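You operate a simulated robot arm through the tools that you are given. There is no shell and no other tool. Be economical: measure what you need, move in short steps, check, and stop when the job is done.

The job below is to be done with a simulated two-armed robot. You get a single attempt, and the scene is never put back.

TASK
Press the red plunger three times. Put the wide orange pad on the right end of the bench away on the back of the work bench. Open the lower right bench drawer, take the yellow cap and put it inside and shut the drawer again. Open the right cupboard door of the bench, take the gold jar and leave it on the upper shelf behind the right bench door and shut the door again. Open the chute lid. Do these in any order. Set down upright: gold jar.

The check looks at the end state, three seconds after you hand in, the way a careful person would. Anything else that was tipped, shoved, dropped, spilled or broken makes it a failure. A push-on lid holds only when it is set on centred and level and pressed home; a screw cap is set on level and turned clockwise until tight.

THE ROBOT
Two 6-joint arms with two-finger parallel grippers on one trunk, on a base that drives. Base frame: it is fixed to the floor where the robot stands at the start and does not move with it; the origin is under the middle of the robot, x ahead of it, y to its left, z up; the surface under the hand at the start is at about z = 800. Units: mm, degrees, N and s.
The left shoulder is at the start at [280, 185, 1080], the right one opposite. With the tool pointing down near the work surface each hand reaches from about 540 to 940 mm from the robot's upright axis, wherever it stands, measured 20 degrees to its own side. Places, roughly: back of the work bench (30x24 cm) [-3460, 2380, 800]; chute lid [-5800, -7600, 1000]; drawer [600, -1700, 400]; gold jar (7x7x10 cm) [900, -900, 800]; lower right bench drawer [500, -1700, 500]; red plunger [600, 100, 900]; right cupboard door of the bench [1000, 200, 400]; upper shelf behind the right bench door (54x26 cm) [860, 200, 440]; wide orange pad (7x6x4 cm) [1000, -2000, 800]; yellow cap (5x5x3 cm) [800, -1200, 800]. Payload 1.57 kg a hand.
Tool frame (each hand has its own): the origin (TCP) lies between the finger pads and is the grasp point; the fingertips stand 30 mm ahead of it; z points along the fingers, y is the line along which they close. The gripper opens to 80 mm. The fingers are 17 mm wide and 12 mm thick; the gripper's body (40 by 82 mm) begins 80 mm behind the TCP.
Orientation is told as [roll, pitch, yaw] about the base's x, y, z axes, in that order, counted from this pose: with the fingers straight down and closing along the base's y, the tool's x points along the base's -x, its y along +y and its z along -z.

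THE INTERFACE
- The arms move only by the tool send_rows. It takes "left_plan", "right_plan" or both (then of equal length, played together; a hand with none holds still); each is a list of rows, each a list of 7 numbers: the shift along the base's x, y, z in m, then the turn, a rotation vector about the base's x, y, z in degrees, then the finger opening in m, from 0 to 0.08. In form: [[x, y, z, rx, ry, rz, claw], ...]. A call has 1 to 20 rows; each row shifts and turns the commanded pose from where the row before left it. Each row takes 0.2 s and may step no farther than 50 mm and 8.6 degrees from the row before; otherwise, or with a gripper value out of range, the whole call is refused. Where a pose cannot be reached the arm comes as near as it can. A force on the tool above 40 N (or 10 N above the force at the start of the call, whichever is more), or a blocked arm, ends the call early, and 0.2 s more pass. The fingers move at their own pace (about 153 mm/s each) and stop on an object; they squeeze with about 38 N. The grip force told is the motor's: it shows also when the fingers shut on nothing. Time passes only in rows, and 0.2 s behind the last, so rows that do not move let the fingers close. The reply holds the time, the measured pose of the TCP, the force on the tool along the base axes, the opening and the grip force, in the units named above and with some noise, with the torque about the TCP (base axes, N m) and any sound that the robot's microphone picked up, and new pictures: "views" is both (left out), scene, wrist or none (wrist: the cameras of the hands that moved).
- Cameras (640 x 400 px; columns grow to the right, rows downward): "scene" is now at [245, 16, 1534.9]; the picture's right is [0.18, -0.98, 0.00], its down [-0.60, -0.11, -0.79] and it looks along [0.78, 0.14, -0.61] (base axes); focal length 270 px, centre (320, 200). "left" rides on the left gripper at [72, 7, -122] in its tool frame; the picture's right is [-0.09, 1.00, 0.00], its down [-0.84, -0.08, -0.54] and it looks along [-0.54, -0.05, 0.84] (tool axes); focal length 238 px, centre (320, 200). "right" rides on the right gripper at [72, -7, -122] in its tool frame; the picture's right is [0.09, 1.00, 0.00], its down [-0.84, 0.08, -0.54] and it looks along [-0.54, 0.05, 0.84] (tool axes); focal length 238 px, centre (320, 200). There is no depth. A picture from a camera that has moved, and an enlarged one, comes with that camera's place and axes in the base frame and with its lens.
- raise_lower(by): slides the trunk up (or, below 0, down) by that many mm; the arms and the scene camera ride with it, the base frame stays. It gives what a move gives, with no picture.
- base_move(legs): drives the robot by 1 to 6 legs, each [ahead, turn to the left] in mm and degrees, along the robot's own axes; the way and the turn of a leg run together, so that a leg with both is an arc; at most 1500 mm and 180 degrees a leg. The arms and the cameras ride along, it lands a little off, and it stops where it bumps. It gives what a move gives, and a new picture of the scene camera.
- aim_head(pan, tilt): turns the head with the scene camera to pan (to the left, within 86 degrees either way) and tilt (down, from -29 to 69), counted from straight ahead of the robot. It gives what a move gives, and a new picture of the scene camera.
- inspect(camera, box): a new picture of the part [left, top, right, bottom] of that camera's present view, enlarged. The clock stands still meanwhile.
- job_done(): hands the job in; it is judged then, once.

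Work in short steps. Places have to be worked out from the pictures, the camera data and where the tool is seen: move nearer, look again, correct. Check each grasp and each placing, and mend what went wrong. You have 186 turns and 260 pictures in all, those below and enlarged ones among them. Open the grippers and draw the arms clear of the work before you hand the job in, unless the task says otherwise; then end with one line.

The tools are called after ">>>" by a JSON object that holds its "method" and its "body". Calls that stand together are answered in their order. send_rows: Moves the arms, as the interface text tells. Its arguments: {"type":"object","properties":{"left_plan":{"type":"array","items":{"type":"array","items":{"type":"number"}}},"right_plan":{"type":"array","items":{"type":"array","items":{"type":"number"}}},"views":{"type":"string","enum":["both","scene","wrist","none"]}},"required":[]} The other tools are called the same way: raise_lower (by) slides the trunk up or down; base_move (legs) drives the base; aim_head (pan, tilt) turns the head that bears the scene camera; inspect (camera, box) takes an enlarged picture of a part of a camera's view; job_done () hands the job in.

At the start:

```text
time_s: 0.0
left_tcp_pos: [519.5, 349.7, 1332.0]
left_orientation: [0.0, 0.0, 0.0]
left_ft_force: [0.2, -0.5, -0.7]
left_ft_torque: [0.03, -0.03, -0.02]
left_gripper_width: 79.8
left_finger_force: 0.0
right_tcp_pos: [598.0, -112.0, 1294.3]
right_orientation: [0.0, 0.0, -0.1]
right_ft_force: [-0.4, -0.3, -0.2]
right_ft_torque: [0.0, 0.0, -0.02]
right_gripper_width: 80.0
right_finger_force: 0.2
trunk travel left (down, up): [-775.0, 215.0]
robot x, y, heading: [-3.1, 0.2, -0.2]
head pan, tilt: [10.2, 37.8]
```

scene: 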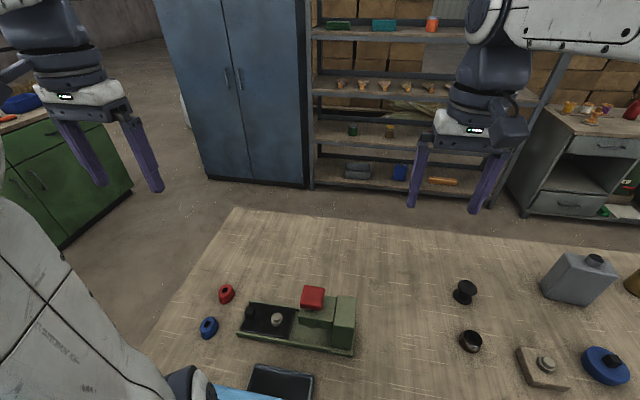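
right: 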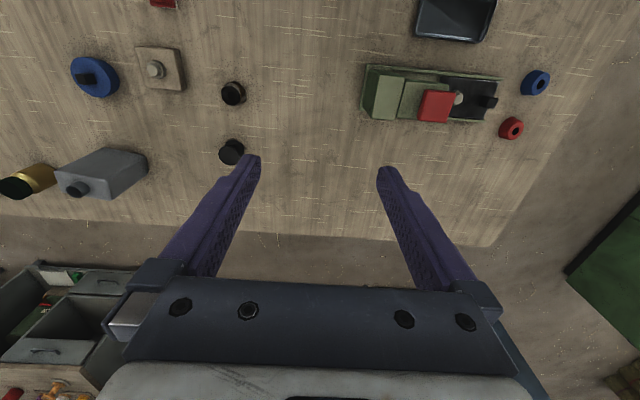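
left: 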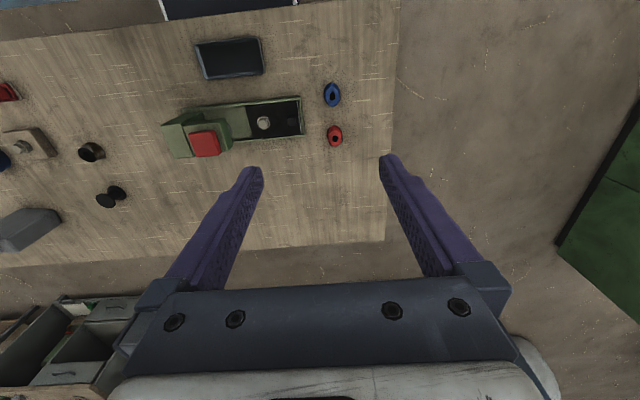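

I'll begin by looking around to learn the layout: head to the right and further down.

>>> {"method": "aim_head", "body": {"pan": -50, "tilt": 35}}

>>> {"method": "aim_head", "body": {"pan": -86, "tilt": 35}}

>>> {"method": "aim_head", "body": {"pan": 0, "tilt": 60}}

>>> {"method": "aim_head", "body": {"pan": 80, "tilt": 25}}

```text
time_s: 1.3
left_tcp_pos: [518.0, 349.2, 1332.3]
left_orientation: [0.0, 0.0, 0.0]
left_ft_force: [-0.6, -0.1, -0.3]
left_ft_torque: [0.0, -0.03, -0.02]
left_gripper_width: 80.1
left_finger_force: 0.0
right_tcp_pos: [597.3, -113.2, 1293.9]
right_orientation: [0.1, 0.0, 0.0]
right_ft_force: [-0.1, 0.2, -0.2]
right_ft_torque: [-0.07, 0.0, -0.03]
right_gripper_width: 80.2
right_finger_force: 0.0
trunk travel left (down, up): [-775.0, 215.0]
robot x, y, heading: [2.2, 0.8, -0.2]
head pan, tilt: [-50.0, 35.0]
camera scene: at [216.6, -66.7, 1539.1], right [-0.77, -0.64, 0.0], down [-0.37, 0.44, -0.82], along [0.53, -0.63, -0.57], focal length 270 px, centre (320, 200)
```

scene: 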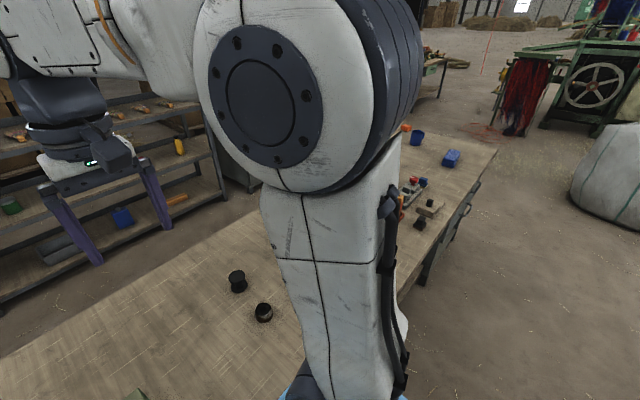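

```text
time_s: 2.3
left_tcp_pos: [518.7, 348.7, 1332.0]
left_orientation: [0.0, 0.0, 0.0]
left_ft_force: [0.4, 0.4, -0.3]
left_ft_torque: [-0.02, 0.01, -0.01]
left_gripper_width: 80.2
left_finger_force: 0.1
right_tcp_pos: [598.0, -113.0, 1293.6]
right_orientation: [0.0, 0.0, 0.0]
right_ft_force: [0.8, -0.1, -0.3]
right_ft_torque: [-0.03, -0.02, 0.01]
right_gripper_width: 79.9
right_finger_force: 0.0
trunk travel left (down, up): [-775.0, 215.0]
robot x, y, heading: [-2.8, 1.5, 0.1]
head pan, tilt: [-85.9, 35.0]
camera scene: at [166.2, -87.1, 1539.1], right [-1.0, -0.07, 0.0], down [-0.04, 0.57, -0.82], along [0.06, -0.82, -0.57], focal length 270 px, centre (320, 200)
```

scene: 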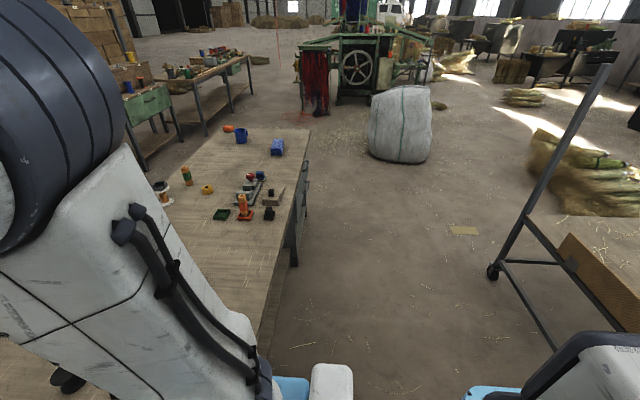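

```text
time_s: 3.9
left_tcp_pos: [518.3, 350.1, 1332.2]
left_orientation: [-0.1, 0.0, 0.0]
left_ft_force: [0.1, 0.1, -0.5]
left_ft_torque: [0.0, 0.01, -0.02]
left_gripper_width: 80.0
left_finger_force: 0.1
right_tcp_pos: [597.4, -112.9, 1293.9]
right_orientation: [0.0, 0.1, 0.1]
right_ft_force: [0.5, 0.3, -0.6]
right_ft_torque: [0.03, 0.02, -0.04]
right_gripper_width: 80.1
right_finger_force: 0.1
trunk travel left (down, up): [-775.0, 215.0]
robot x, y, heading: [2.4, 0.8, 0.0]
head pan, tilt: [0.0, 60.0]
camera scene: at [226.6, 0.7, 1504.9], right [0.0, -1.0, 0.0], down [-0.87, 0.0, -0.5], along [0.5, 0.0, -0.87], focal length 270 px, centre (320, 200)
```

scene: 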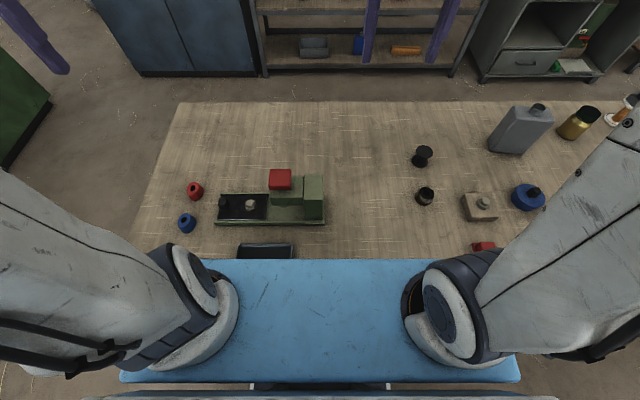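

```text
time_s: 5.5
left_tcp_pos: [518.6, 348.0, 1331.6]
left_orientation: [0.0, 0.0, 0.1]
left_ft_force: [0.0, -0.1, -0.4]
left_ft_torque: [0.02, 0.0, 0.05]
left_gripper_width: 80.1
left_finger_force: 0.0
right_tcp_pos: [599.1, -112.4, 1292.4]
right_orientation: [0.0, 0.0, 0.0]
right_ft_force: [-0.1, 0.4, 0.4]
right_ft_torque: [0.04, 0.01, -0.01]
right_gripper_width: 80.0
right_finger_force: 0.1
trunk travel left (down, up): [-775.0, 215.0]
robot x, y, heading: [-0.8, 1.2, 0.0]
head pan, tilt: [80.0, 25.0]
camera scene: at [176.0, 91.5, 1554.9], right [0.98, -0.17, 0.0], down [-0.07, -0.42, -0.91], along [0.16, 0.89, -0.42], focal length 270 px, centre (320, 200)
```

scene: 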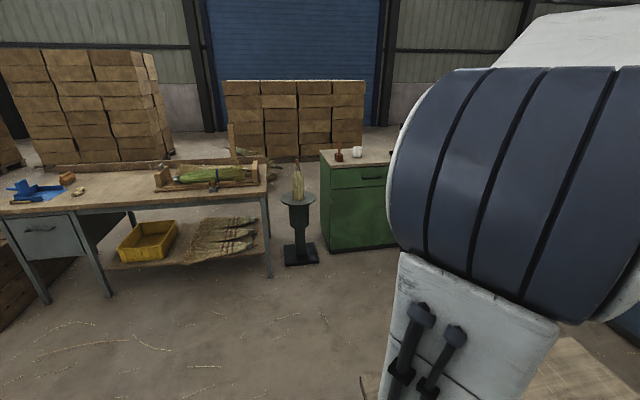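

The bench is long, with drawers on the near side and, it seems, the cupboard on the far side. I point the head back at the bench and zoom in on the red part and the objects.

>>> {"method": "aim_head", "body": {"pan": 15, "tilt": 55}}

>>> {"method": "inspect", "body": {"camera": "scene", "box": [180, 150, 420, 300]}}

>>> {"method": "inspect", "body": {"camera": "left", "box": [140, 20, 380, 170]}}

```text
time_s: 6.8
left_tcp_pos: [519.4, 348.6, 1332.2]
left_orientation: [-0.1, 0.0, 0.0]
left_ft_force: [-0.6, 0.1, -0.2]
left_ft_torque: [-0.01, 0.02, 0.0]
left_gripper_width: 79.9
left_finger_force: 0.0
right_tcp_pos: [598.0, -113.6, 1293.1]
right_orientation: [0.0, 0.0, 0.1]
right_ft_force: [-0.3, 1.2, -0.4]
right_ft_torque: [-0.01, -0.01, -0.01]
right_gripper_width: 80.1
right_finger_force: 0.0
trunk travel left (down, up): [-775.0, 215.0]
robot x, y, heading: [-2.8, -0.4, 0.4]
head pan, tilt: [15.0, 55.0]
camera scene: at [229.6, 19.4, 1510.9], right [0.26, -0.97, 0.0], down [-0.79, -0.21, -0.57], along [0.55, 0.15, -0.82], focal length 270 px, centre (320, 200)
```

scene: 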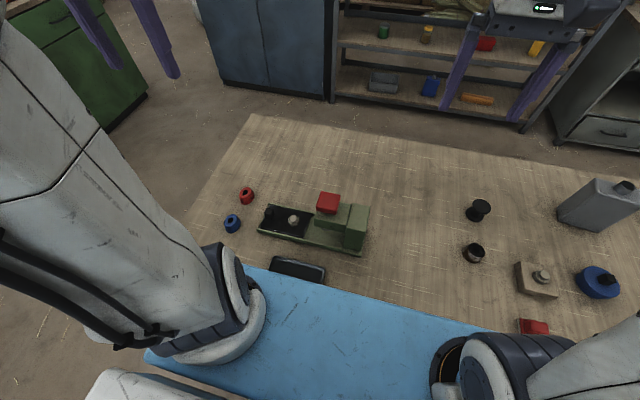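

```text
2.67 times, centred on (300, 225) of scene
camera zoom: at [229.6, 19.4, 1510.9], right [0.26, -0.97, 0.0], down [-0.79, -0.21, -0.57], along [0.55, 0.15, -0.82], focal length 719 px, centre (373, 133)
```

zoom: 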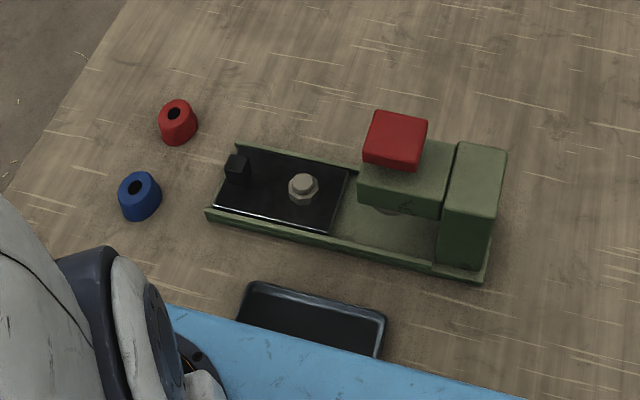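

```text
2.67 times, centred on (260, 95) of left
camera zoom: at [447.5, 356.4, 1454.7], right [0.09, 1.0, 0.0], down [0.84, -0.08, 0.54], along [0.54, -0.05, -0.84], focal length 636 px, centre (480, 480)
```

zoom: 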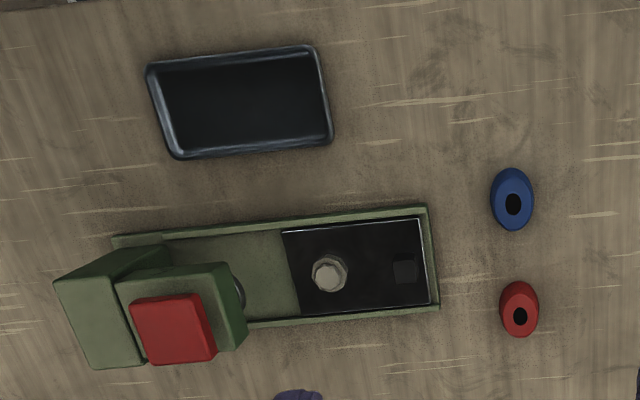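

The red plunger top triangulates to about (600, 98, 967). I'll bring the left hand with closed fingers above it, moving the right hand aside.

>>> {"method": "send_rows", "body": {"left_plan": [[0.0101, -0.0314, -0.03, 0, 0, 0, 0], [0.0101, -0.0314, -0.03, 0, 0, 0, 0], [0.0101, -0.0314, -0.03, 0, 0, 0, 0], [0.0101, -0.0314, -0.03, 0, 0, 0, 0], [0.0101, -0.0314, -0.03, 0, 0, 0, 0], [0.0101, -0.0314, -0.03, 0, 0, 0, 0], [0.0101, -0.0314, -0.03, 0, 0, 0, 0], [0.0101, -0.0314, -0.03, 0, 0, 0, 0]], "right_plan": [[0, -0.03, 0, 0, 0, 0, 0.08], [0, -0.03, 0, 0, 0, 0, 0.08], [0, -0.03, 0, 0, 0, 0, 0.08], [0, -0.03, 0, 0, 0, 0, 0.08], [0, -0.03, 0, 0, 0, 0, 0.08], [0, -0.03, 0, 0, 0, 0, 0.08], [0, -0.03, 0, 0, 0, 0, 0.08], [0, -0.03, 0, 0, 0, 0, 0.08]]}}

```text
time_s: 8.6
left_tcp_pos: [598.6, 98.7, 1091.8]
left_orientation: [0.1, 0.0, 0.0]
left_ft_force: [-1.2, 0.7, -0.4]
left_ft_torque: [0.0, -0.02, 0.02]
left_gripper_width: 0.1
left_finger_force: 21.1
right_tcp_pos: [600.1, -355.9, 1293.6]
right_orientation: [0.0, 0.0, 0.0]
right_ft_force: [-0.3, -0.1, 0.0]
right_ft_torque: [0.0, 0.0, -0.03]
right_gripper_width: 79.8
right_finger_force: 0.0
trunk travel left (down, up): [-775.0, 215.0]
robot x, y, heading: [0.1, -2.9, -0.1]
head pan, tilt: [15.0, 55.0]
camera scene: at [229.4, 19.5, 1510.9], right [0.26, -0.97, 0.0], down [-0.79, -0.21, -0.57], along [0.55, 0.15, -0.82], focal length 270 px, centre (320, 200)
camera right: at [527.4, -361.3, 1414.0], right [-0.09, 1.0, 0.0], down [0.84, 0.08, 0.54], along [0.54, 0.05, -0.84], focal length 238 px, centre (320, 200)
camera left: at [527.3, 105.8, 1213.5], right [0.09, 1.0, 0.0], down [0.84, -0.08, 0.54], along [0.54, -0.05, -0.84], focal length 238 px, centre (320, 200)
```

scene: 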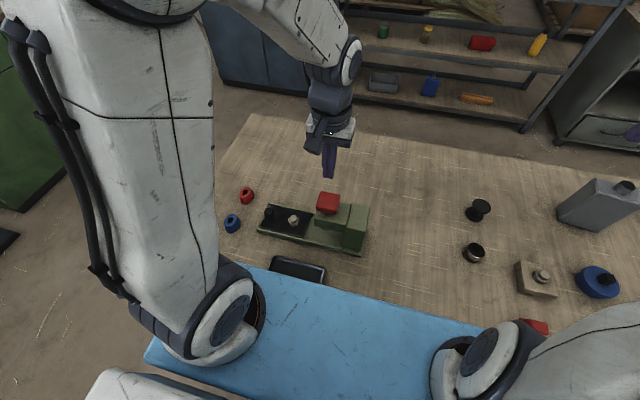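
right: 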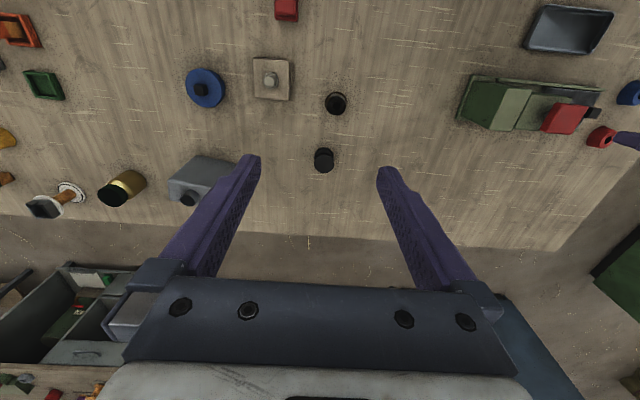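
left: 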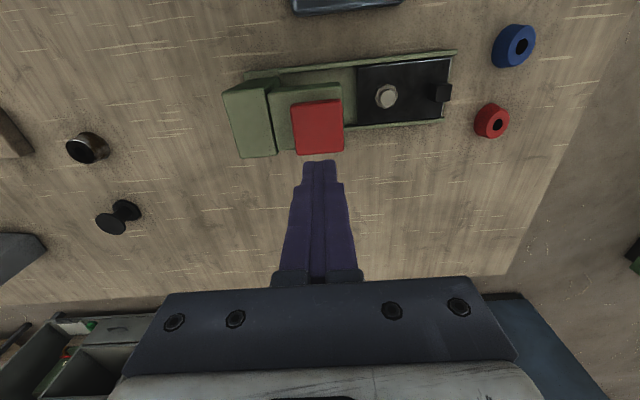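

Alignment looks right. I descend slowly until contact.

>>> {"method": "send_rows", "body": {"left_plan": [[0, 0, -0.03, 0, 0, 0, 0], [0, 0, -0.03, 0, 0, 0, 0], [0, 0, -0.015, 0, 0, 0, 0], [0, 0, -0.008, 0, 0, 0, 0], [0, 0, -0.006, 0, 0, 0, 0], [0, 0, -0.006, 0, 0, 0, 0], [0, 0, -0.006, 0, 0, 0, 0], [0, 0, -0.006, 0, 0, 0, 0]], "views": "both"}}

```text
time_s: 10.4
left_tcp_pos: [601.0, 99.1, 985.3]
left_orientation: [-0.1, -0.1, 0.0]
left_ft_force: [-0.3, -1.7, 6.2]
left_ft_torque: [-0.01, 0.05, -0.03]
left_gripper_width: 0.0
left_finger_force: 21.6
right_tcp_pos: [598.9, -355.2, 1293.6]
right_orientation: [0.1, 0.0, 0.0]
right_ft_force: [1.2, -0.4, -0.2]
right_ft_torque: [0.03, 0.02, 0.0]
right_gripper_width: 80.1
right_finger_force: 0.1
trunk travel left (down, up): [-775.0, 215.0]
robot x, y, heading: [-0.3, -0.6, 0.3]
head pan, tilt: [15.0, 55.0]
heard: click
camera scene: at [229.3, 19.2, 1511.0], right [0.26, -0.97, 0.0], down [-0.79, -0.21, -0.57], along [0.55, 0.15, -0.82], focal length 270 px, centre (320, 200)
camera left: at [528.2, 105.2, 1108.4], right [0.09, 1.0, 0.0], down [0.84, -0.08, 0.54], along [0.54, -0.05, -0.84], focal length 238 px, centre (320, 200)
```

scene: 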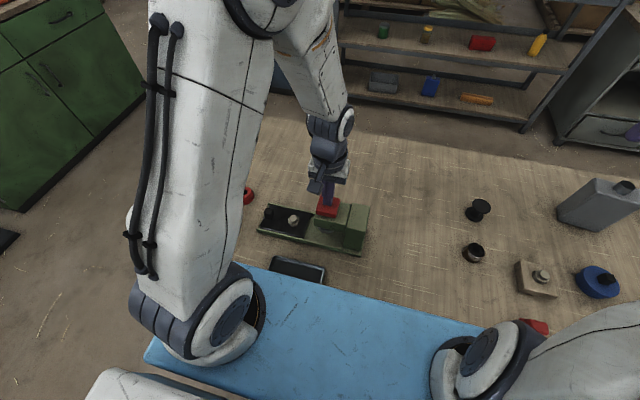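
left: 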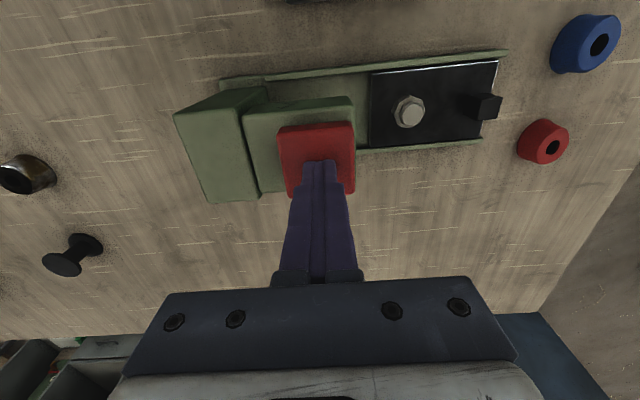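

A click was heard at z≈985, so that is one press. I push slightly further to feel the end stop, then release fully.

>>> {"method": "send_rows", "body": {"left_plan": [[0, 0, -0.004, 0, 0, 0, 0], [0, 0, -0.003, 0, 0, 0, 0]], "views": "none"}}

>>> {"method": "send_rows", "body": {"left_plan": [[0, 0, 0.015, 0, 0, 0, 0], [0, 0, 0.018, 0, 0, 0, 0], [0, 0, 0, 0, 0, 0, 0]], "views": "wrist"}}

```text
time_s: 11.0
left_tcp_pos: [599.2, 97.0, 982.5]
left_orientation: [0.0, -0.2, 0.1]
left_ft_force: [-7.0, -0.1, 26.7]
left_ft_torque: [0.0, 0.41, -0.02]
left_gripper_width: 0.0
left_finger_force: 21.1
right_tcp_pos: [598.4, -354.6, 1293.3]
right_orientation: [0.1, -0.2, 0.0]
right_ft_force: [0.0, 0.4, 0.0]
right_ft_torque: [0.01, -0.01, 0.03]
right_gripper_width: 80.0
right_finger_force: 0.0
trunk travel left (down, up): [-775.0, 215.0]
robot x, y, heading: [-1.3, -0.3, -0.1]
head pan, tilt: [15.0, 55.0]
stopped in row 2 (left hand): the force on the tool passed its limit at 46 N (the readings are from after the stop); the commanded pose is now the measured one
```

```text
time_s: 11.8
left_tcp_pos: [600.2, 98.8, 1014.0]
left_orientation: [0.0, -0.3, -0.1]
left_ft_force: [0.4, -0.5, 0.1]
left_ft_torque: [0.02, -0.01, -0.04]
left_gripper_width: 0.2
left_finger_force: 21.0
right_tcp_pos: [599.1, -354.6, 1293.2]
right_orientation: [0.1, 0.0, 0.0]
right_ft_force: [-0.1, 0.7, -0.5]
right_ft_torque: [-0.02, -0.02, -0.04]
right_gripper_width: 80.2
right_finger_force: 0.1
trunk travel left (down, up): [-775.0, 215.0]
robot x, y, heading: [-0.6, 0.5, -0.2]
head pan, tilt: [15.0, 55.0]
camera left: at [529.7, 105.5, 1136.4], right [0.09, 1.0, 0.0], down [0.83, -0.08, 0.55], along [0.54, -0.05, -0.84], focal length 238 px, centre (320, 200)
```

left: 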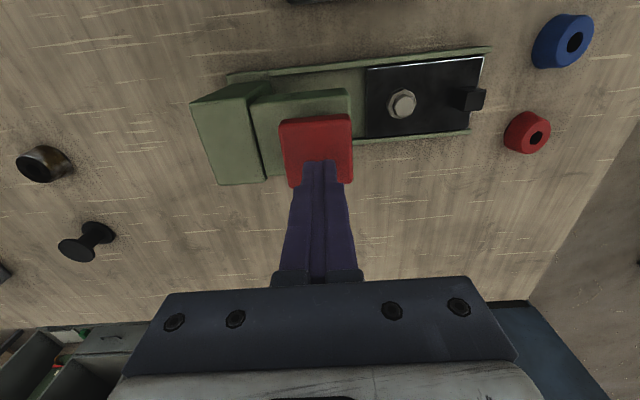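

Stop at ~982; the click came before 985. Two more presses, each in its own call so I can count clicks.

>>> {"method": "send_rows", "body": {"left_plan": [[0, 0, -0.015, 0, 0, 0, 0], [0, 0, -0.008, 0, 0, 0, 0], [0, 0, -0.006, 0, 0, 0, 0], [0, 0, 0, 0, 0, 0, 0], [0, 0, 0.014, 0, 0, 0, 0], [0, 0, 0.015, 0, 0, 0, 0], [0, 0, 0, 0, 0, 0, 0]], "views": "none"}}

>>> {"method": "send_rows", "body": {"left_plan": [[0, 0, -0.015, 0, 0, 0, 0], [0, 0, -0.008, 0, 0, 0, 0], [0, 0, -0.006, 0, 0, 0, 0], [0, 0, 0, 0, 0, 0, 0], [0, 0, 0.014, 0, 0, 0, 0], [0, 0, 0.015, 0, 0, 0, 0], [0, 0, 0, 0, 0, 0, 0]], "views": "none"}}

```text
time_s: 13.4
left_tcp_pos: [599.8, 99.3, 1014.2]
left_orientation: [0.0, -0.2, -0.1]
left_ft_force: [0.5, -0.1, 0.6]
left_ft_torque: [0.04, -0.01, -0.01]
left_gripper_width: 0.0
left_finger_force: 21.1
right_tcp_pos: [599.2, -355.5, 1292.6]
right_orientation: [0.1, 0.0, 0.0]
right_ft_force: [-0.7, -1.1, -0.2]
right_ft_torque: [-0.01, 0.0, 0.01]
right_gripper_width: 80.0
right_finger_force: 0.0
trunk travel left (down, up): [-775.0, 215.0]
robot x, y, heading: [2.5, 2.0, 0.1]
head pan, tilt: [15.0, 55.0]
heard: click
```

```text
time_s: 15.0
left_tcp_pos: [600.3, 98.9, 1015.6]
left_orientation: [-0.1, -0.2, 0.0]
left_ft_force: [-0.3, 0.0, 0.2]
left_ft_torque: [0.0, 0.0, 0.02]
left_gripper_width: 0.1
left_finger_force: 21.7
right_tcp_pos: [598.7, -355.5, 1292.6]
right_orientation: [0.0, 0.0, -0.1]
right_ft_force: [0.9, 0.1, 0.5]
right_ft_torque: [0.05, 0.01, 0.0]
right_gripper_width: 79.9
right_finger_force: 0.0
trunk travel left (down, up): [-775.0, 215.0]
robot x, y, heading: [2.5, 0.4, -0.1]
head pan, tilt: [15.0, 55.0]
heard: click
```

Three clicks counted. Now I retract the left hand upward, back away and turn toward the right side of the bench.

>>> {"method": "send_rows", "body": {"left_plan": [[0, 0, 0.048, 0, 0, 0, 0.08], [0, 0, 0.048, 0, 0, 0, 0.08], [-0.01, 0.035, 0.03, 0, 0, 0, 0.08], [-0.01, 0.035, 0.03, 0, 0, 0, 0.08], [-0.01, 0.035, 0.03, 0, 0, 0, 0.08], [-0.01, 0.035, 0.03, 0, 0, 0, 0.08], [-0.01, 0.035, 0.03, 0, 0, 0, 0.08], [-0.01, 0.035, 0.03, 0, 0, 0, 0.08]], "views": "none"}}

>>> {"method": "base_move", "body": {"legs": [[-500, 0], [0, -90], [1300, 0]]}}

```text
time_s: 16.8
left_tcp_pos: [541.5, 307.4, 1291.9]
left_orientation: [-0.2, -0.2, -0.1]
left_ft_force: [-0.2, -0.1, 0.0]
left_ft_torque: [0.02, -0.01, -0.01]
left_gripper_width: 79.9
left_finger_force: 0.1
right_tcp_pos: [599.5, -354.3, 1291.9]
right_orientation: [0.0, 0.0, 0.1]
right_ft_force: [0.0, -0.2, -0.5]
right_ft_torque: [0.0, 0.03, -0.03]
right_gripper_width: 79.8
right_finger_force: 0.1
trunk travel left (down, up): [-775.0, 215.0]
robot x, y, heading: [2.1, -1.8, 0.1]
head pan, tilt: [15.0, 55.0]
```

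```text
time_s: 21.8
left_tcp_pos: [126.1, -127.5, 1291.7]
left_orientation: [-0.2, -0.4, -39.9]
left_ft_force: [0.6, 0.0, -0.5]
left_ft_torque: [-0.07, 0.06, -0.01]
left_gripper_width: 80.0
left_finger_force: 0.0
right_tcp_pos: [-258.3, -670.2, 1294.1]
right_orientation: [-0.1, 0.0, -39.9]
right_ft_force: [1.1, 0.5, 0.2]
right_ft_torque: [-0.05, 0.08, -0.01]
right_gripper_width: 79.7
right_finger_force: 0.0
trunk travel left (down, up): [-775.0, 215.0]
robot x, y, heading: [-486.7, -12.4, -35.8]
head pan, tilt: [15.0, 55.0]
stopped in leg 2: the robot was blocked; the commanded pose is now the measured one
camera scene: at [-286.3, -128.0, 1510.9], right [-0.35, -0.94, 0.0], down [-0.77, 0.29, -0.57], along [0.54, -0.2, -0.82], focal length 270 px, centre (320, 200)
```

scene: 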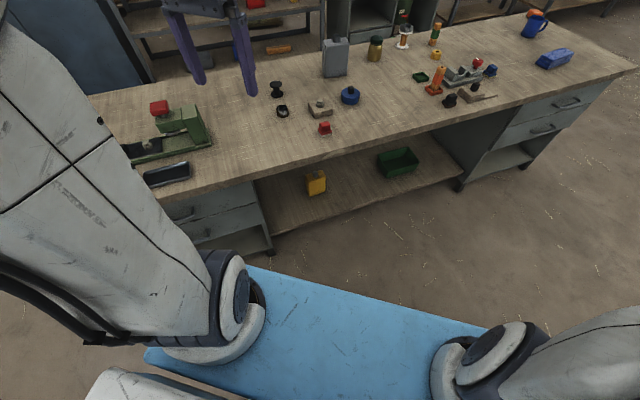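

The rotation was blocked. I look to the right and left to see with what.

>>> {"method": "aim_head", "body": {"pan": -86, "tilt": 40}}

>>> {"method": "aim_head", "body": {"pan": 86, "tilt": 40}}

```text
time_s: 23.5
left_tcp_pos: [126.6, -129.8, 1292.2]
left_orientation: [0.0, -0.3, -39.9]
left_ft_force: [-0.2, 0.1, -0.5]
left_ft_torque: [-0.03, 0.0, 0.01]
left_gripper_width: 80.2
left_finger_force: 0.1
right_tcp_pos: [-258.9, -671.1, 1291.1]
right_orientation: [-0.1, 0.0, -40.0]
right_ft_force: [0.4, 0.0, 0.3]
right_ft_torque: [0.01, 0.01, 0.0]
right_gripper_width: 79.7
right_finger_force: 0.0
trunk travel left (down, up): [-775.0, 215.0]
robot x, y, heading: [-485.2, -11.2, -35.5]
head pan, tilt: [-85.9, 40.0]
camera scene: at [-399.2, -176.4, 1531.6], right [-0.85, 0.52, 0.0], down [0.34, 0.55, -0.77], along [-0.4, -0.65, -0.64], focal length 270 px, centre (320, 200)
```

scene: 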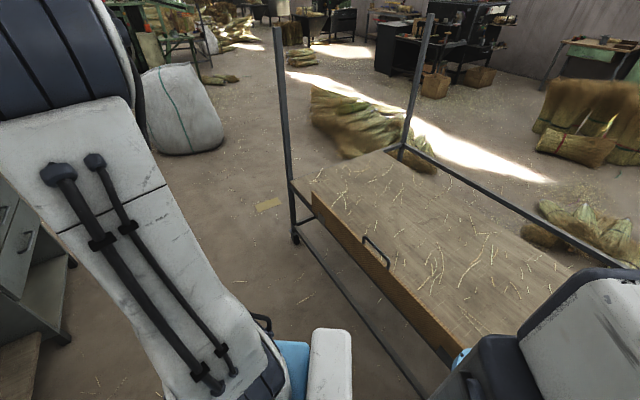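

```text
time_s: 26.1
left_tcp_pos: [125.4, -129.3, 1292.6]
left_orientation: [-0.1, -0.3, -39.9]
left_ft_force: [1.0, -0.7, 0.4]
left_ft_torque: [-0.02, -0.01, 0.03]
left_gripper_width: 79.7
left_finger_force: 0.0
right_tcp_pos: [-259.3, -672.3, 1292.1]
right_orientation: [0.0, 0.0, -40.0]
right_ft_force: [0.7, 0.1, 0.4]
right_ft_torque: [-0.01, 0.02, -0.03]
right_gripper_width: 80.0
right_finger_force: 0.1
trunk travel left (down, up): [-775.0, 215.0]
robot x, y, heading: [-481.6, -14.1, -35.4]
head pan, tilt: [85.9, 40.0]
camera scene: at [-300.4, -38.5, 1531.6], right [0.77, -0.64, 0.0], down [-0.41, -0.49, -0.77], along [0.49, 0.59, -0.64], focal length 270 px, centre (320, 200)
```

scene: 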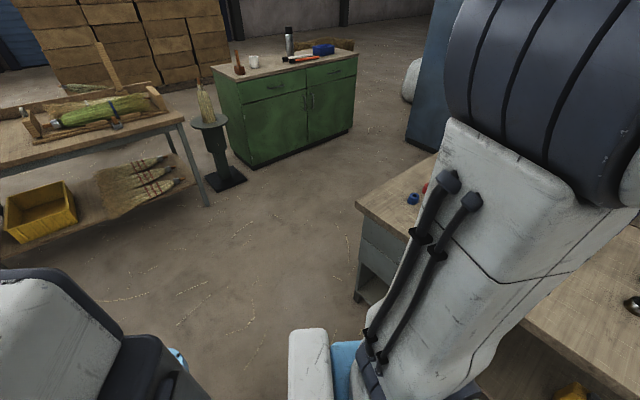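

A cart stands behind me (edge around x≈-950). I move forward a bit to be mid-aisle, then finish the turn and drive along the bench.

>>> {"method": "aim_head", "body": {"pan": 30, "tilt": 40}}

>>> {"method": "base_move", "body": {"legs": [[300, 0], [0, -54], [1100, 0]]}}

```text
time_s: 27.4
left_tcp_pos: [125.5, -129.0, 1291.4]
left_orientation: [0.1, -0.2, -39.9]
left_ft_force: [-0.8, 0.4, 0.2]
left_ft_torque: [0.03, 0.03, -0.01]
left_gripper_width: 79.9
left_finger_force: 0.1
right_tcp_pos: [-258.1, -671.2, 1292.9]
right_orientation: [0.0, -0.1, -40.0]
right_ft_force: [-0.7, -0.7, 0.0]
right_ft_torque: [0.02, -0.01, -0.01]
right_gripper_width: 80.3
right_finger_force: 0.1
trunk travel left (down, up): [-775.0, 215.0]
robot x, y, heading: [-483.0, -8.0, -35.5]
head pan, tilt: [30.0, 40.0]
camera scene: at [-270.1, -112.2, 1531.6], right [-0.1, -1.0, 0.0], down [-0.64, 0.06, -0.77], along [0.76, -0.07, -0.64], focal length 270 px, centre (320, 200)
```

scene: 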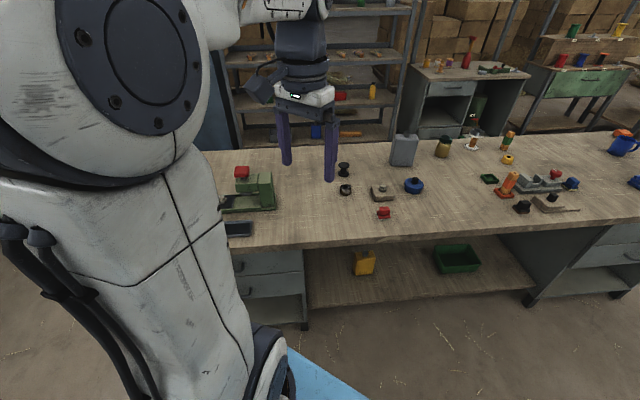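

```text
time_s: 37.2
left_tcp_pos: [38.2, -1873.6, 1292.0]
left_orientation: [-0.1, -0.3, -93.9]
left_ft_force: [-0.7, -0.2, -0.5]
left_ft_torque: [0.02, 0.0, -0.02]
left_gripper_width: 79.7
left_finger_force: 0.0
right_tcp_pos: [-625.8, -1882.5, 1291.5]
right_orientation: [0.0, 0.1, -94.0]
right_ft_force: [-0.1, 0.5, -0.3]
right_ft_torque: [0.04, -0.02, 0.0]
right_gripper_width: 79.8
right_finger_force: 0.0
trunk travel left (down, up): [-775.0, 215.0]
robot x, y, heading: [-228.0, -1313.7, -89.6]
head pan, tilt: [30.0, 40.0]
camera scene: at [-182.4, -1543.0, 1531.6], right [-0.86, -0.51, 0.0], down [-0.33, 0.55, -0.77], along [0.39, -0.66, -0.64], focal length 270 px, centre (320, 200)
```

scene: 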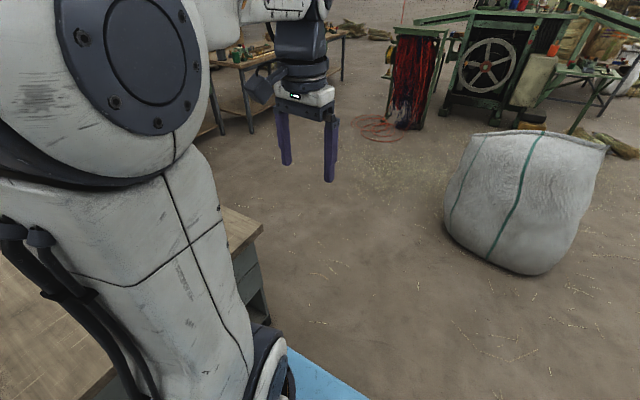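

I'm at about (-228,-1314). I go on ~150 mm and turn to face the bench, then look at things.

>>> {"method": "base_move", "body": {"legs": [[150, 0], [0, 90]]}}

>>> {"method": "aim_head", "body": {"pan": 0, "tilt": 35}}

```text
time_s: 42.4
left_tcp_pos: [334.9, -1191.6, 1293.4]
left_orientation: [0.0, -0.2, -3.5]
left_ft_force: [0.5, -0.7, -0.4]
left_ft_torque: [-0.02, 0.01, -0.05]
left_gripper_width: 80.0
left_finger_force: 0.1
right_tcp_pos: [350.0, -1855.5, 1292.1]
right_orientation: [0.0, 0.1, -3.5]
right_ft_force: [0.0, -0.3, -0.3]
right_ft_torque: [0.02, -0.03, 0.0]
right_gripper_width: 79.8
right_finger_force: 0.1
trunk travel left (down, up): [-775.0, 215.0]
robot x, y, heading: [-226.1, -1461.7, 0.7]
head pan, tilt: [30.0, 40.0]
camera scene: at [7.6, -1412.4, 1531.6], right [0.51, -0.86, 0.0], down [-0.55, -0.33, -0.77], along [0.66, 0.39, -0.64], focal length 270 px, centre (320, 200)
```

scene: 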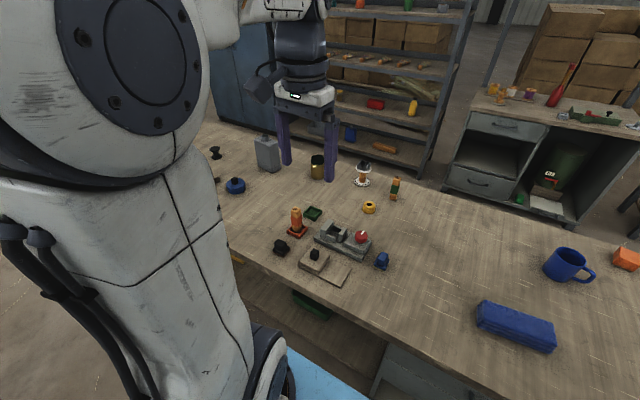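

```text
time_s: 43.3
left_tcp_pos: [335.9, -1191.5, 1291.6]
left_orientation: [0.0, -0.2, -3.7]
left_ft_force: [0.7, 0.1, -0.2]
left_ft_torque: [-0.01, 0.0, 0.01]
left_gripper_width: 80.0
left_finger_force: 0.2
right_tcp_pos: [349.9, -1856.0, 1291.7]
right_orientation: [0.0, 0.0, -3.5]
right_ft_force: [0.3, 0.4, -1.1]
right_ft_torque: [-0.02, 0.0, 0.02]
right_gripper_width: 80.1
right_finger_force: 0.0
trunk travel left (down, up): [-775.0, 215.0]
robot x, y, heading: [-228.4, -1462.0, 0.6]
head pan, tilt: [0.0, 35.0]
camera scene: at [22.6, -1454.6, 1539.1], right [0.01, -1.0, 0.0], down [-0.57, -0.01, -0.82], along [0.82, 0.01, -0.57], focal length 270 px, centre (320, 200)
```

scene: 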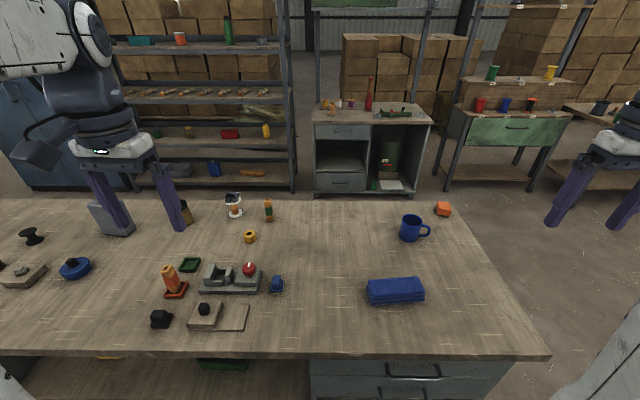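

Camera confirms heading ≈0; yellow cap at about (807,-1166), pad at (999,-1994), jar ≈(920,-860). I drive forward to x≈0 so the left hand can take the cap.

>>> {"method": "base_move", "body": {"legs": [[228, -0.6]]}}

>>> {"method": "inspect", "body": {"camera": "left", "box": [0, 0, 640, 400]}}

```text
time_s: 45.0
left_tcp_pos: [564.0, -1194.4, 1292.2]
left_orientation: [0.0, -0.3, -4.0]
left_ft_force: [0.2, 0.4, -0.6]
left_ft_torque: [0.01, -0.03, 0.0]
left_gripper_width: 80.0
left_finger_force: 0.1
right_tcp_pos: [571.6, -1858.5, 1292.7]
right_orientation: [0.1, 0.0, -4.1]
right_ft_force: [-0.3, 0.1, 0.6]
right_ft_torque: [0.01, -0.05, -0.02]
right_gripper_width: 80.1
right_finger_force: 0.1
trunk travel left (down, up): [-775.0, 215.0]
robot x, y, heading: [0.5, -1460.4, 0.1]
head pan, tilt: [0.0, 35.0]
camera scene: at [248.1, -1454.9, 1539.2], right [0.0, -1.0, 0.0], down [-0.57, 0.0, -0.82], along [0.82, 0.0, -0.57], focal length 270 px, centre (320, 200)
```

scene: 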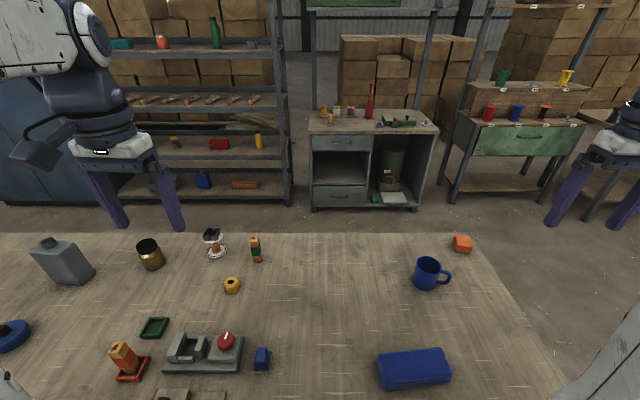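

```text
1.00 times, centred on (320, 200) of left (not enlarged: the box is as wide or as high as the picture)
camera zoom: at [492.9, -1182.0, 1414.8], right [0.16, 0.99, 0.0], down [0.83, -0.14, 0.55], along [0.54, -0.09, -0.84], focal length 238 px, centre (320, 200)
```

zoom: 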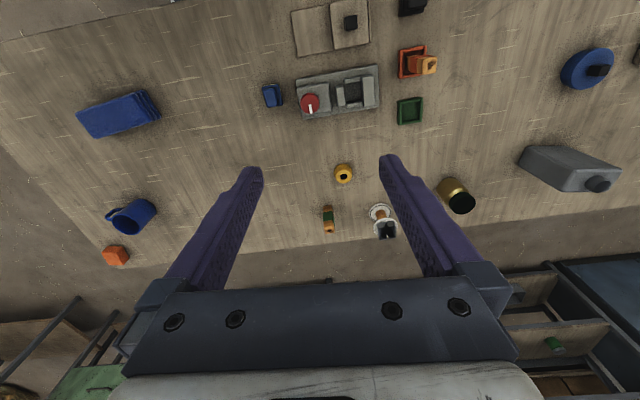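

Cap refined to (803,-1168). I move the left hand over it, correct the 4° yaw, and go down to z≈900.

>>> {"method": "send_rows", "body": {"left_plan": [[0.048, 0.0052, 0, 0, 0, 4, 0.08], [0.048, 0.0052, 0, 0, 0, 0, 0.08], [0.048, 0.0052, 0, 0, 0, 0, 0.08], [0.048, 0.0052, 0, 0, 0, 0, 0.08], [0.047, 0.0052, 0, 0, 0, 0, 0.08], [0, 0, -0.048, 0, 0, 0, 0.08], [0, 0, -0.048, 0, 0, 0, 0.08], [0, 0, -0.048, 0, 0, 0, 0.08], [0, 0, -0.048, 0, 0, 0, 0.08], [0, 0, -0.048, 0, 0, 0, 0.08], [0, 0, -0.048, 0, 0, 0, 0.08], [0, 0, -0.048, 0, 0, 0, 0.08]]}}

```text
time_s: 47.6
left_tcp_pos: [791.2, -1169.5, 954.8]
left_orientation: [0.0, -0.3, 0.0]
left_ft_force: [0.5, 0.0, -0.4]
left_ft_torque: [0.02, -0.01, 0.01]
left_gripper_width: 79.8
left_finger_force: 0.0
left hand out of reach, approached as far as the arm can: row 5
right_tcp_pos: [571.3, -1860.2, 1291.4]
right_orientation: [0.1, 0.0, -4.0]
right_ft_force: [-0.4, 0.2, 0.6]
right_ft_torque: [-0.02, -0.01, 0.0]
right_gripper_width: 79.7
right_finger_force: 0.1
trunk travel left (down, up): [-775.0, 215.0]
robot x, y, heading: [1.8, -1455.0, 0.3]
head pan, tilt: [0.0, 35.0]
camera scene: at [248.4, -1454.9, 1539.2], right [0.0, -1.0, 0.0], down [-0.57, 0.0, -0.82], along [0.82, 0.0, -0.57], focal length 270 px, centre (320, 200)
camera left: at [719.2, -1161.5, 1077.7], right [0.09, 1.0, 0.0], down [0.83, -0.08, 0.55], along [0.54, -0.05, -0.84], focal length 238 px, centre (320, 200)
```

scene: 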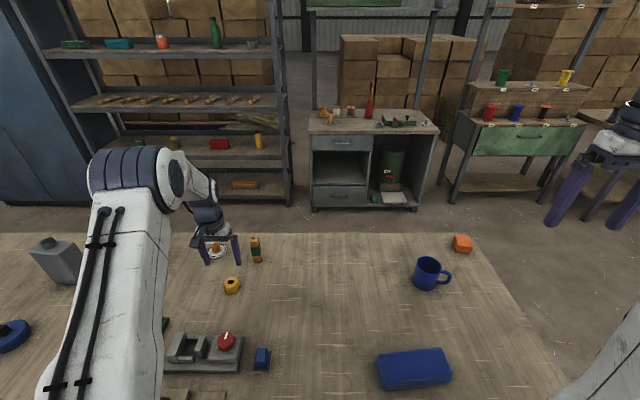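
left: 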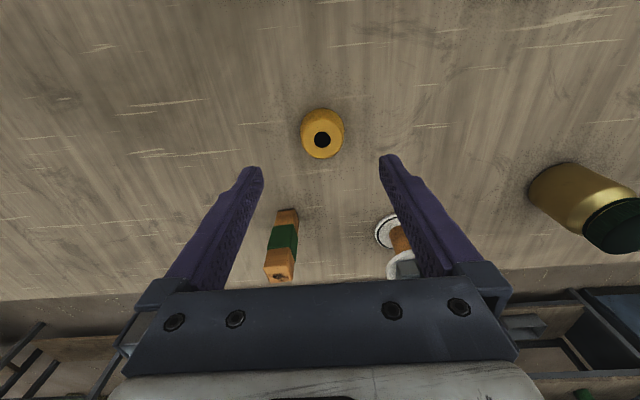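

Cap is at (802,-1167). I descend to grasp height.

>>> {"method": "send_rows", "body": {"left_plan": [[0.011, 0.002, -0.03, 0, 0, 0, 0.08], [0, 0, -0.04, 0, 0, 0, 0.08], [0, 0, -0.03, 0, 0, 0, 0.08], [0, 0, -0.021, 0, 0, 0, 0.08]]}}

```text
time_s: 48.6
left_tcp_pos: [802.2, -1168.1, 837.0]
left_orientation: [-0.1, -0.3, 0.0]
left_ft_force: [-0.3, 0.6, -0.2]
left_ft_torque: [0.01, 0.0, 0.01]
left_gripper_width: 80.0
left_finger_force: 0.0
right_tcp_pos: [571.1, -1860.1, 1292.8]
right_orientation: [0.0, 0.0, -4.0]
right_ft_force: [0.8, 0.4, -0.5]
right_ft_torque: [-0.01, 0.02, 0.03]
right_gripper_width: 79.9
right_finger_force: 0.1
trunk travel left (down, up): [-775.0, 215.0]
robot x, y, heading: [3.2, -1453.1, -0.0]
head pan, tilt: [0.0, 35.0]
camera scene: at [248.5, -1454.9, 1539.2], right [0.0, -1.0, 0.0], down [-0.57, 0.0, -0.82], along [0.82, 0.0, -0.57], focal length 270 px, centre (320, 200)
camera left: at [730.9, -1160.8, 958.3], right [0.09, 1.0, 0.0], down [0.83, -0.08, 0.55], along [0.54, -0.05, -0.84], focal length 238 px, centre (320, 200)
```

scene: 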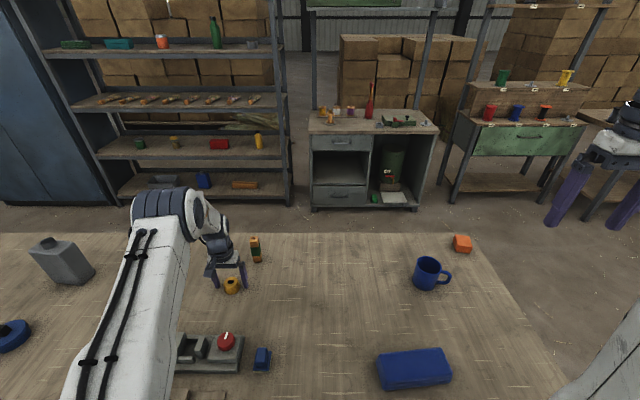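
left: 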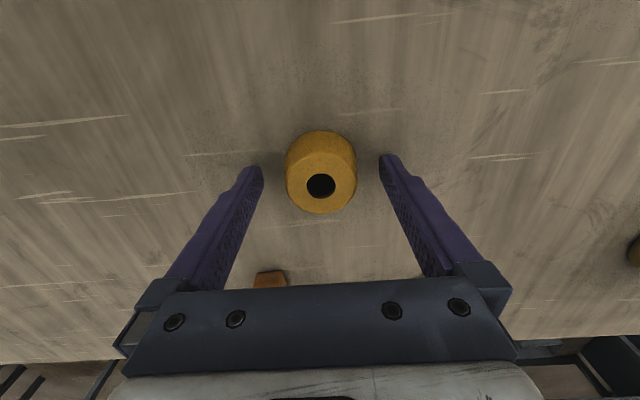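

The cap sits centred between the fingers. Close and lift slightly to check.

>>> {"method": "send_rows", "body": {"left_plan": [[0, 0, 0, 0, 0, 0, 0.03], [0, 0, 0, 0, 0, 0, 0.03], [0, 0, 0.03, 0, 0, 0, 0.03], [0, 0, 0.04, 0, 0, 0, 0.03], [0, 0, 0.04, 0, 0, 0, 0.03]], "views": "wrist"}}

```text
time_s: 49.8
left_tcp_pos: [800.4, -1166.6, 942.5]
left_orientation: [0.0, -0.2, 0.1]
left_ft_force: [-0.6, -0.5, 0.0]
left_ft_torque: [-0.01, 0.0, 0.0]
left_gripper_width: 47.9
left_finger_force: 38.1
right_tcp_pos: [571.6, -1859.2, 1292.6]
right_orientation: [-0.1, 0.0, -4.1]
right_ft_force: [0.6, -0.9, 0.1]
right_ft_torque: [-0.01, -0.01, 0.04]
right_gripper_width: 79.9
right_finger_force: 0.2
trunk travel left (down, up): [-775.0, 215.0]
robot x, y, heading: [-0.6, -1459.4, 0.3]
head pan, tilt: [0.0, 35.0]
camera left: at [729.1, -1159.3, 1066.1], right [0.09, 1.0, 0.0], down [0.83, -0.08, 0.55], along [0.54, -0.05, -0.84], focal length 238 px, centre (320, 200)
```

left: 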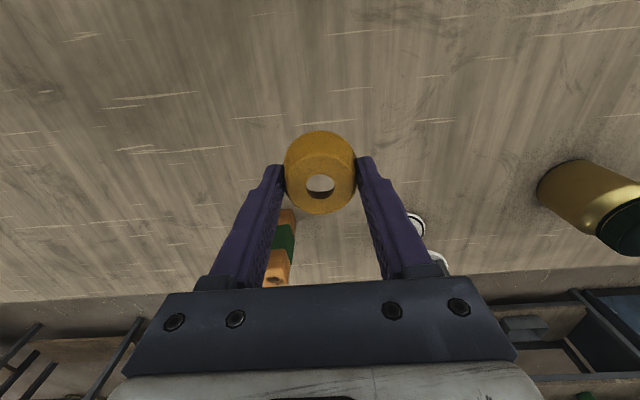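

Cap is held (48 mm). I raise it and pull it back, then back the base off to see the drawer.

>>> {"method": "send_rows", "body": {"left_plan": [[0, 0, 0.048, 0, 0, 0, 0.03], [0, 0, 0.048, 0, 0, 0, 0.03], [0, 0, 0.048, 0, 0, 0, 0.03], [0, 0, 0.048, 0, 0, 0, 0.03], [0, 0, 0.048, 0, 0, 0, 0.03], [0, 0, 0.048, 0, 0, 0, 0.03], [-0.045, 0.01, 0, 0, 0, 0, 0.03], [-0.045, 0.01, 0, 0, 0, 0, 0.03], [-0.045, 0.01, 0, 0, 0, 0, 0.03], [-0.045, 0.01, 0, 0, 0, 0, 0.03], [-0.045, 0.01, 0, 0, 0, 0, 0.03]], "views": "none"}}

>>> {"method": "base_move", "body": {"legs": [[-400, 0]]}}

>>> {"method": "aim_head", "body": {"pan": -20, "tilt": 50}}

```text
time_s: 52.2
left_tcp_pos: [577.9, -1119.5, 1233.0]
left_orientation: [0.0, -0.3, 0.0]
left_ft_force: [-0.3, 1.2, -0.2]
left_ft_torque: [-0.01, 0.04, -0.01]
left_gripper_width: 47.6
left_finger_force: 38.2
right_tcp_pos: [571.4, -1857.8, 1291.9]
right_orientation: [0.0, 0.0, -4.1]
right_ft_force: [0.2, 0.1, 0.0]
right_ft_torque: [-0.02, 0.0, -0.01]
right_gripper_width: 80.1
right_finger_force: 0.1
trunk travel left (down, up): [-775.0, 215.0]
robot x, y, heading: [1.7, -1454.0, 0.4]
head pan, tilt: [0.0, 35.0]
```

```text
time_s: 54.7
left_tcp_pos: [181.1, -1120.7, 1232.7]
left_orientation: [-0.1, -0.3, 0.1]
left_ft_force: [-0.1, -0.2, -0.3]
left_ft_torque: [-0.04, -0.02, 0.02]
left_gripper_width: 47.5
left_finger_force: 37.6
right_tcp_pos: [174.3, -1861.3, 1291.8]
right_orientation: [-0.1, 0.0, -3.9]
right_ft_force: [0.2, 0.8, 0.2]
right_ft_torque: [0.01, 0.01, 0.02]
right_gripper_width: 80.1
right_finger_force: 0.1
trunk travel left (down, up): [-775.0, 215.0]
robot x, y, heading: [-396.4, -1461.6, 0.2]
head pan, tilt: [0.0, 35.0]
camera scene: at [-148.5, -1456.7, 1539.1], right [0.01, -1.0, 0.0], down [-0.57, 0.0, -0.82], along [0.82, 0.01, -0.57], focal length 270 px, centre (320, 200)
```

scene: 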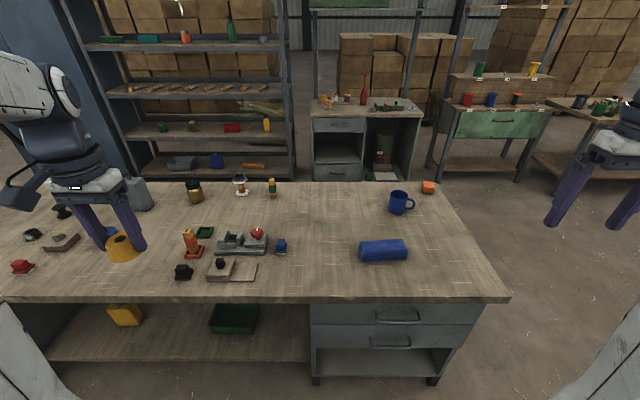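

```text
time_s: 55.5
left_tcp_pos: [180.4, -1121.3, 1233.3]
left_orientation: [0.0, -0.4, 0.1]
left_ft_force: [0.7, -0.3, -0.1]
left_ft_torque: [0.0, -0.01, 0.02]
left_gripper_width: 47.6
left_finger_force: 37.7
right_tcp_pos: [174.6, -1860.1, 1291.9]
right_orientation: [-0.1, 0.1, -4.1]
right_ft_force: [-1.1, 0.3, -0.4]
right_ft_torque: [0.0, -0.01, 0.02]
right_gripper_width: 80.1
right_finger_force: 0.1
trunk travel left (down, up): [-775.0, 215.0]
robot x, y, heading: [-397.1, -1459.4, 0.5]
head pan, tilt: [-20.0, 50.0]
camera scene: at [-164.3, -1483.1, 1517.5], right [-0.34, -0.94, 0.0], down [-0.72, 0.26, -0.64], along [0.61, -0.22, -0.77], focal length 270 px, centre (320, 200)
```

scene: 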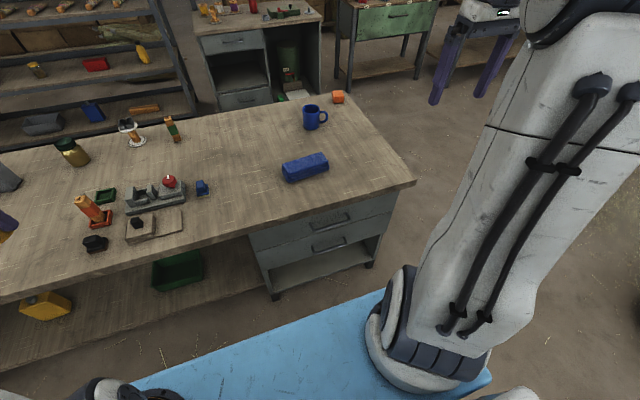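

Lower drawer handle looks to be at about (395,-1715,510). I lower the trunk so the camera and arms are at a good height; both hands are clear in front of the bench.

>>> {"method": "raise_lower", "body": {"by": -450}}

>>> {"method": "aim_head", "body": {"pan": -18, "tilt": 40}}

```text
refused: -450 is not a number from -400 to 400
```

```text
time_s: 56.2
left_tcp_pos: [181.3, -1121.0, 1232.1]
left_orientation: [0.0, -0.3, 0.0]
left_ft_force: [-1.1, -0.9, -0.3]
left_ft_torque: [0.04, -0.01, 0.0]
left_gripper_width: 47.6
left_finger_force: 37.4
right_tcp_pos: [175.2, -1860.7, 1291.4]
right_orientation: [0.0, 0.0, -4.0]
right_ft_force: [0.0, 0.5, -0.3]
right_ft_torque: [0.01, -0.02, 0.0]
right_gripper_width: 80.1
right_finger_force: 0.1
trunk travel left (down, up): [-775.0, 215.0]
robot x, y, heading: [-399.1, -1458.1, 0.4]
head pan, tilt: [-18.0, 40.0]
camera scene: at [-155.9, -1483.0, 1531.5], right [-0.3, -0.95, 0.0], down [-0.61, 0.2, -0.77], along [0.73, -0.23, -0.64], focal length 270 px, centre (320, 200)
```

scene: 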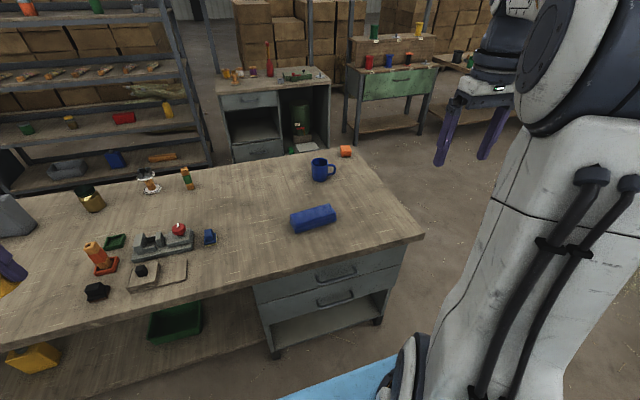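

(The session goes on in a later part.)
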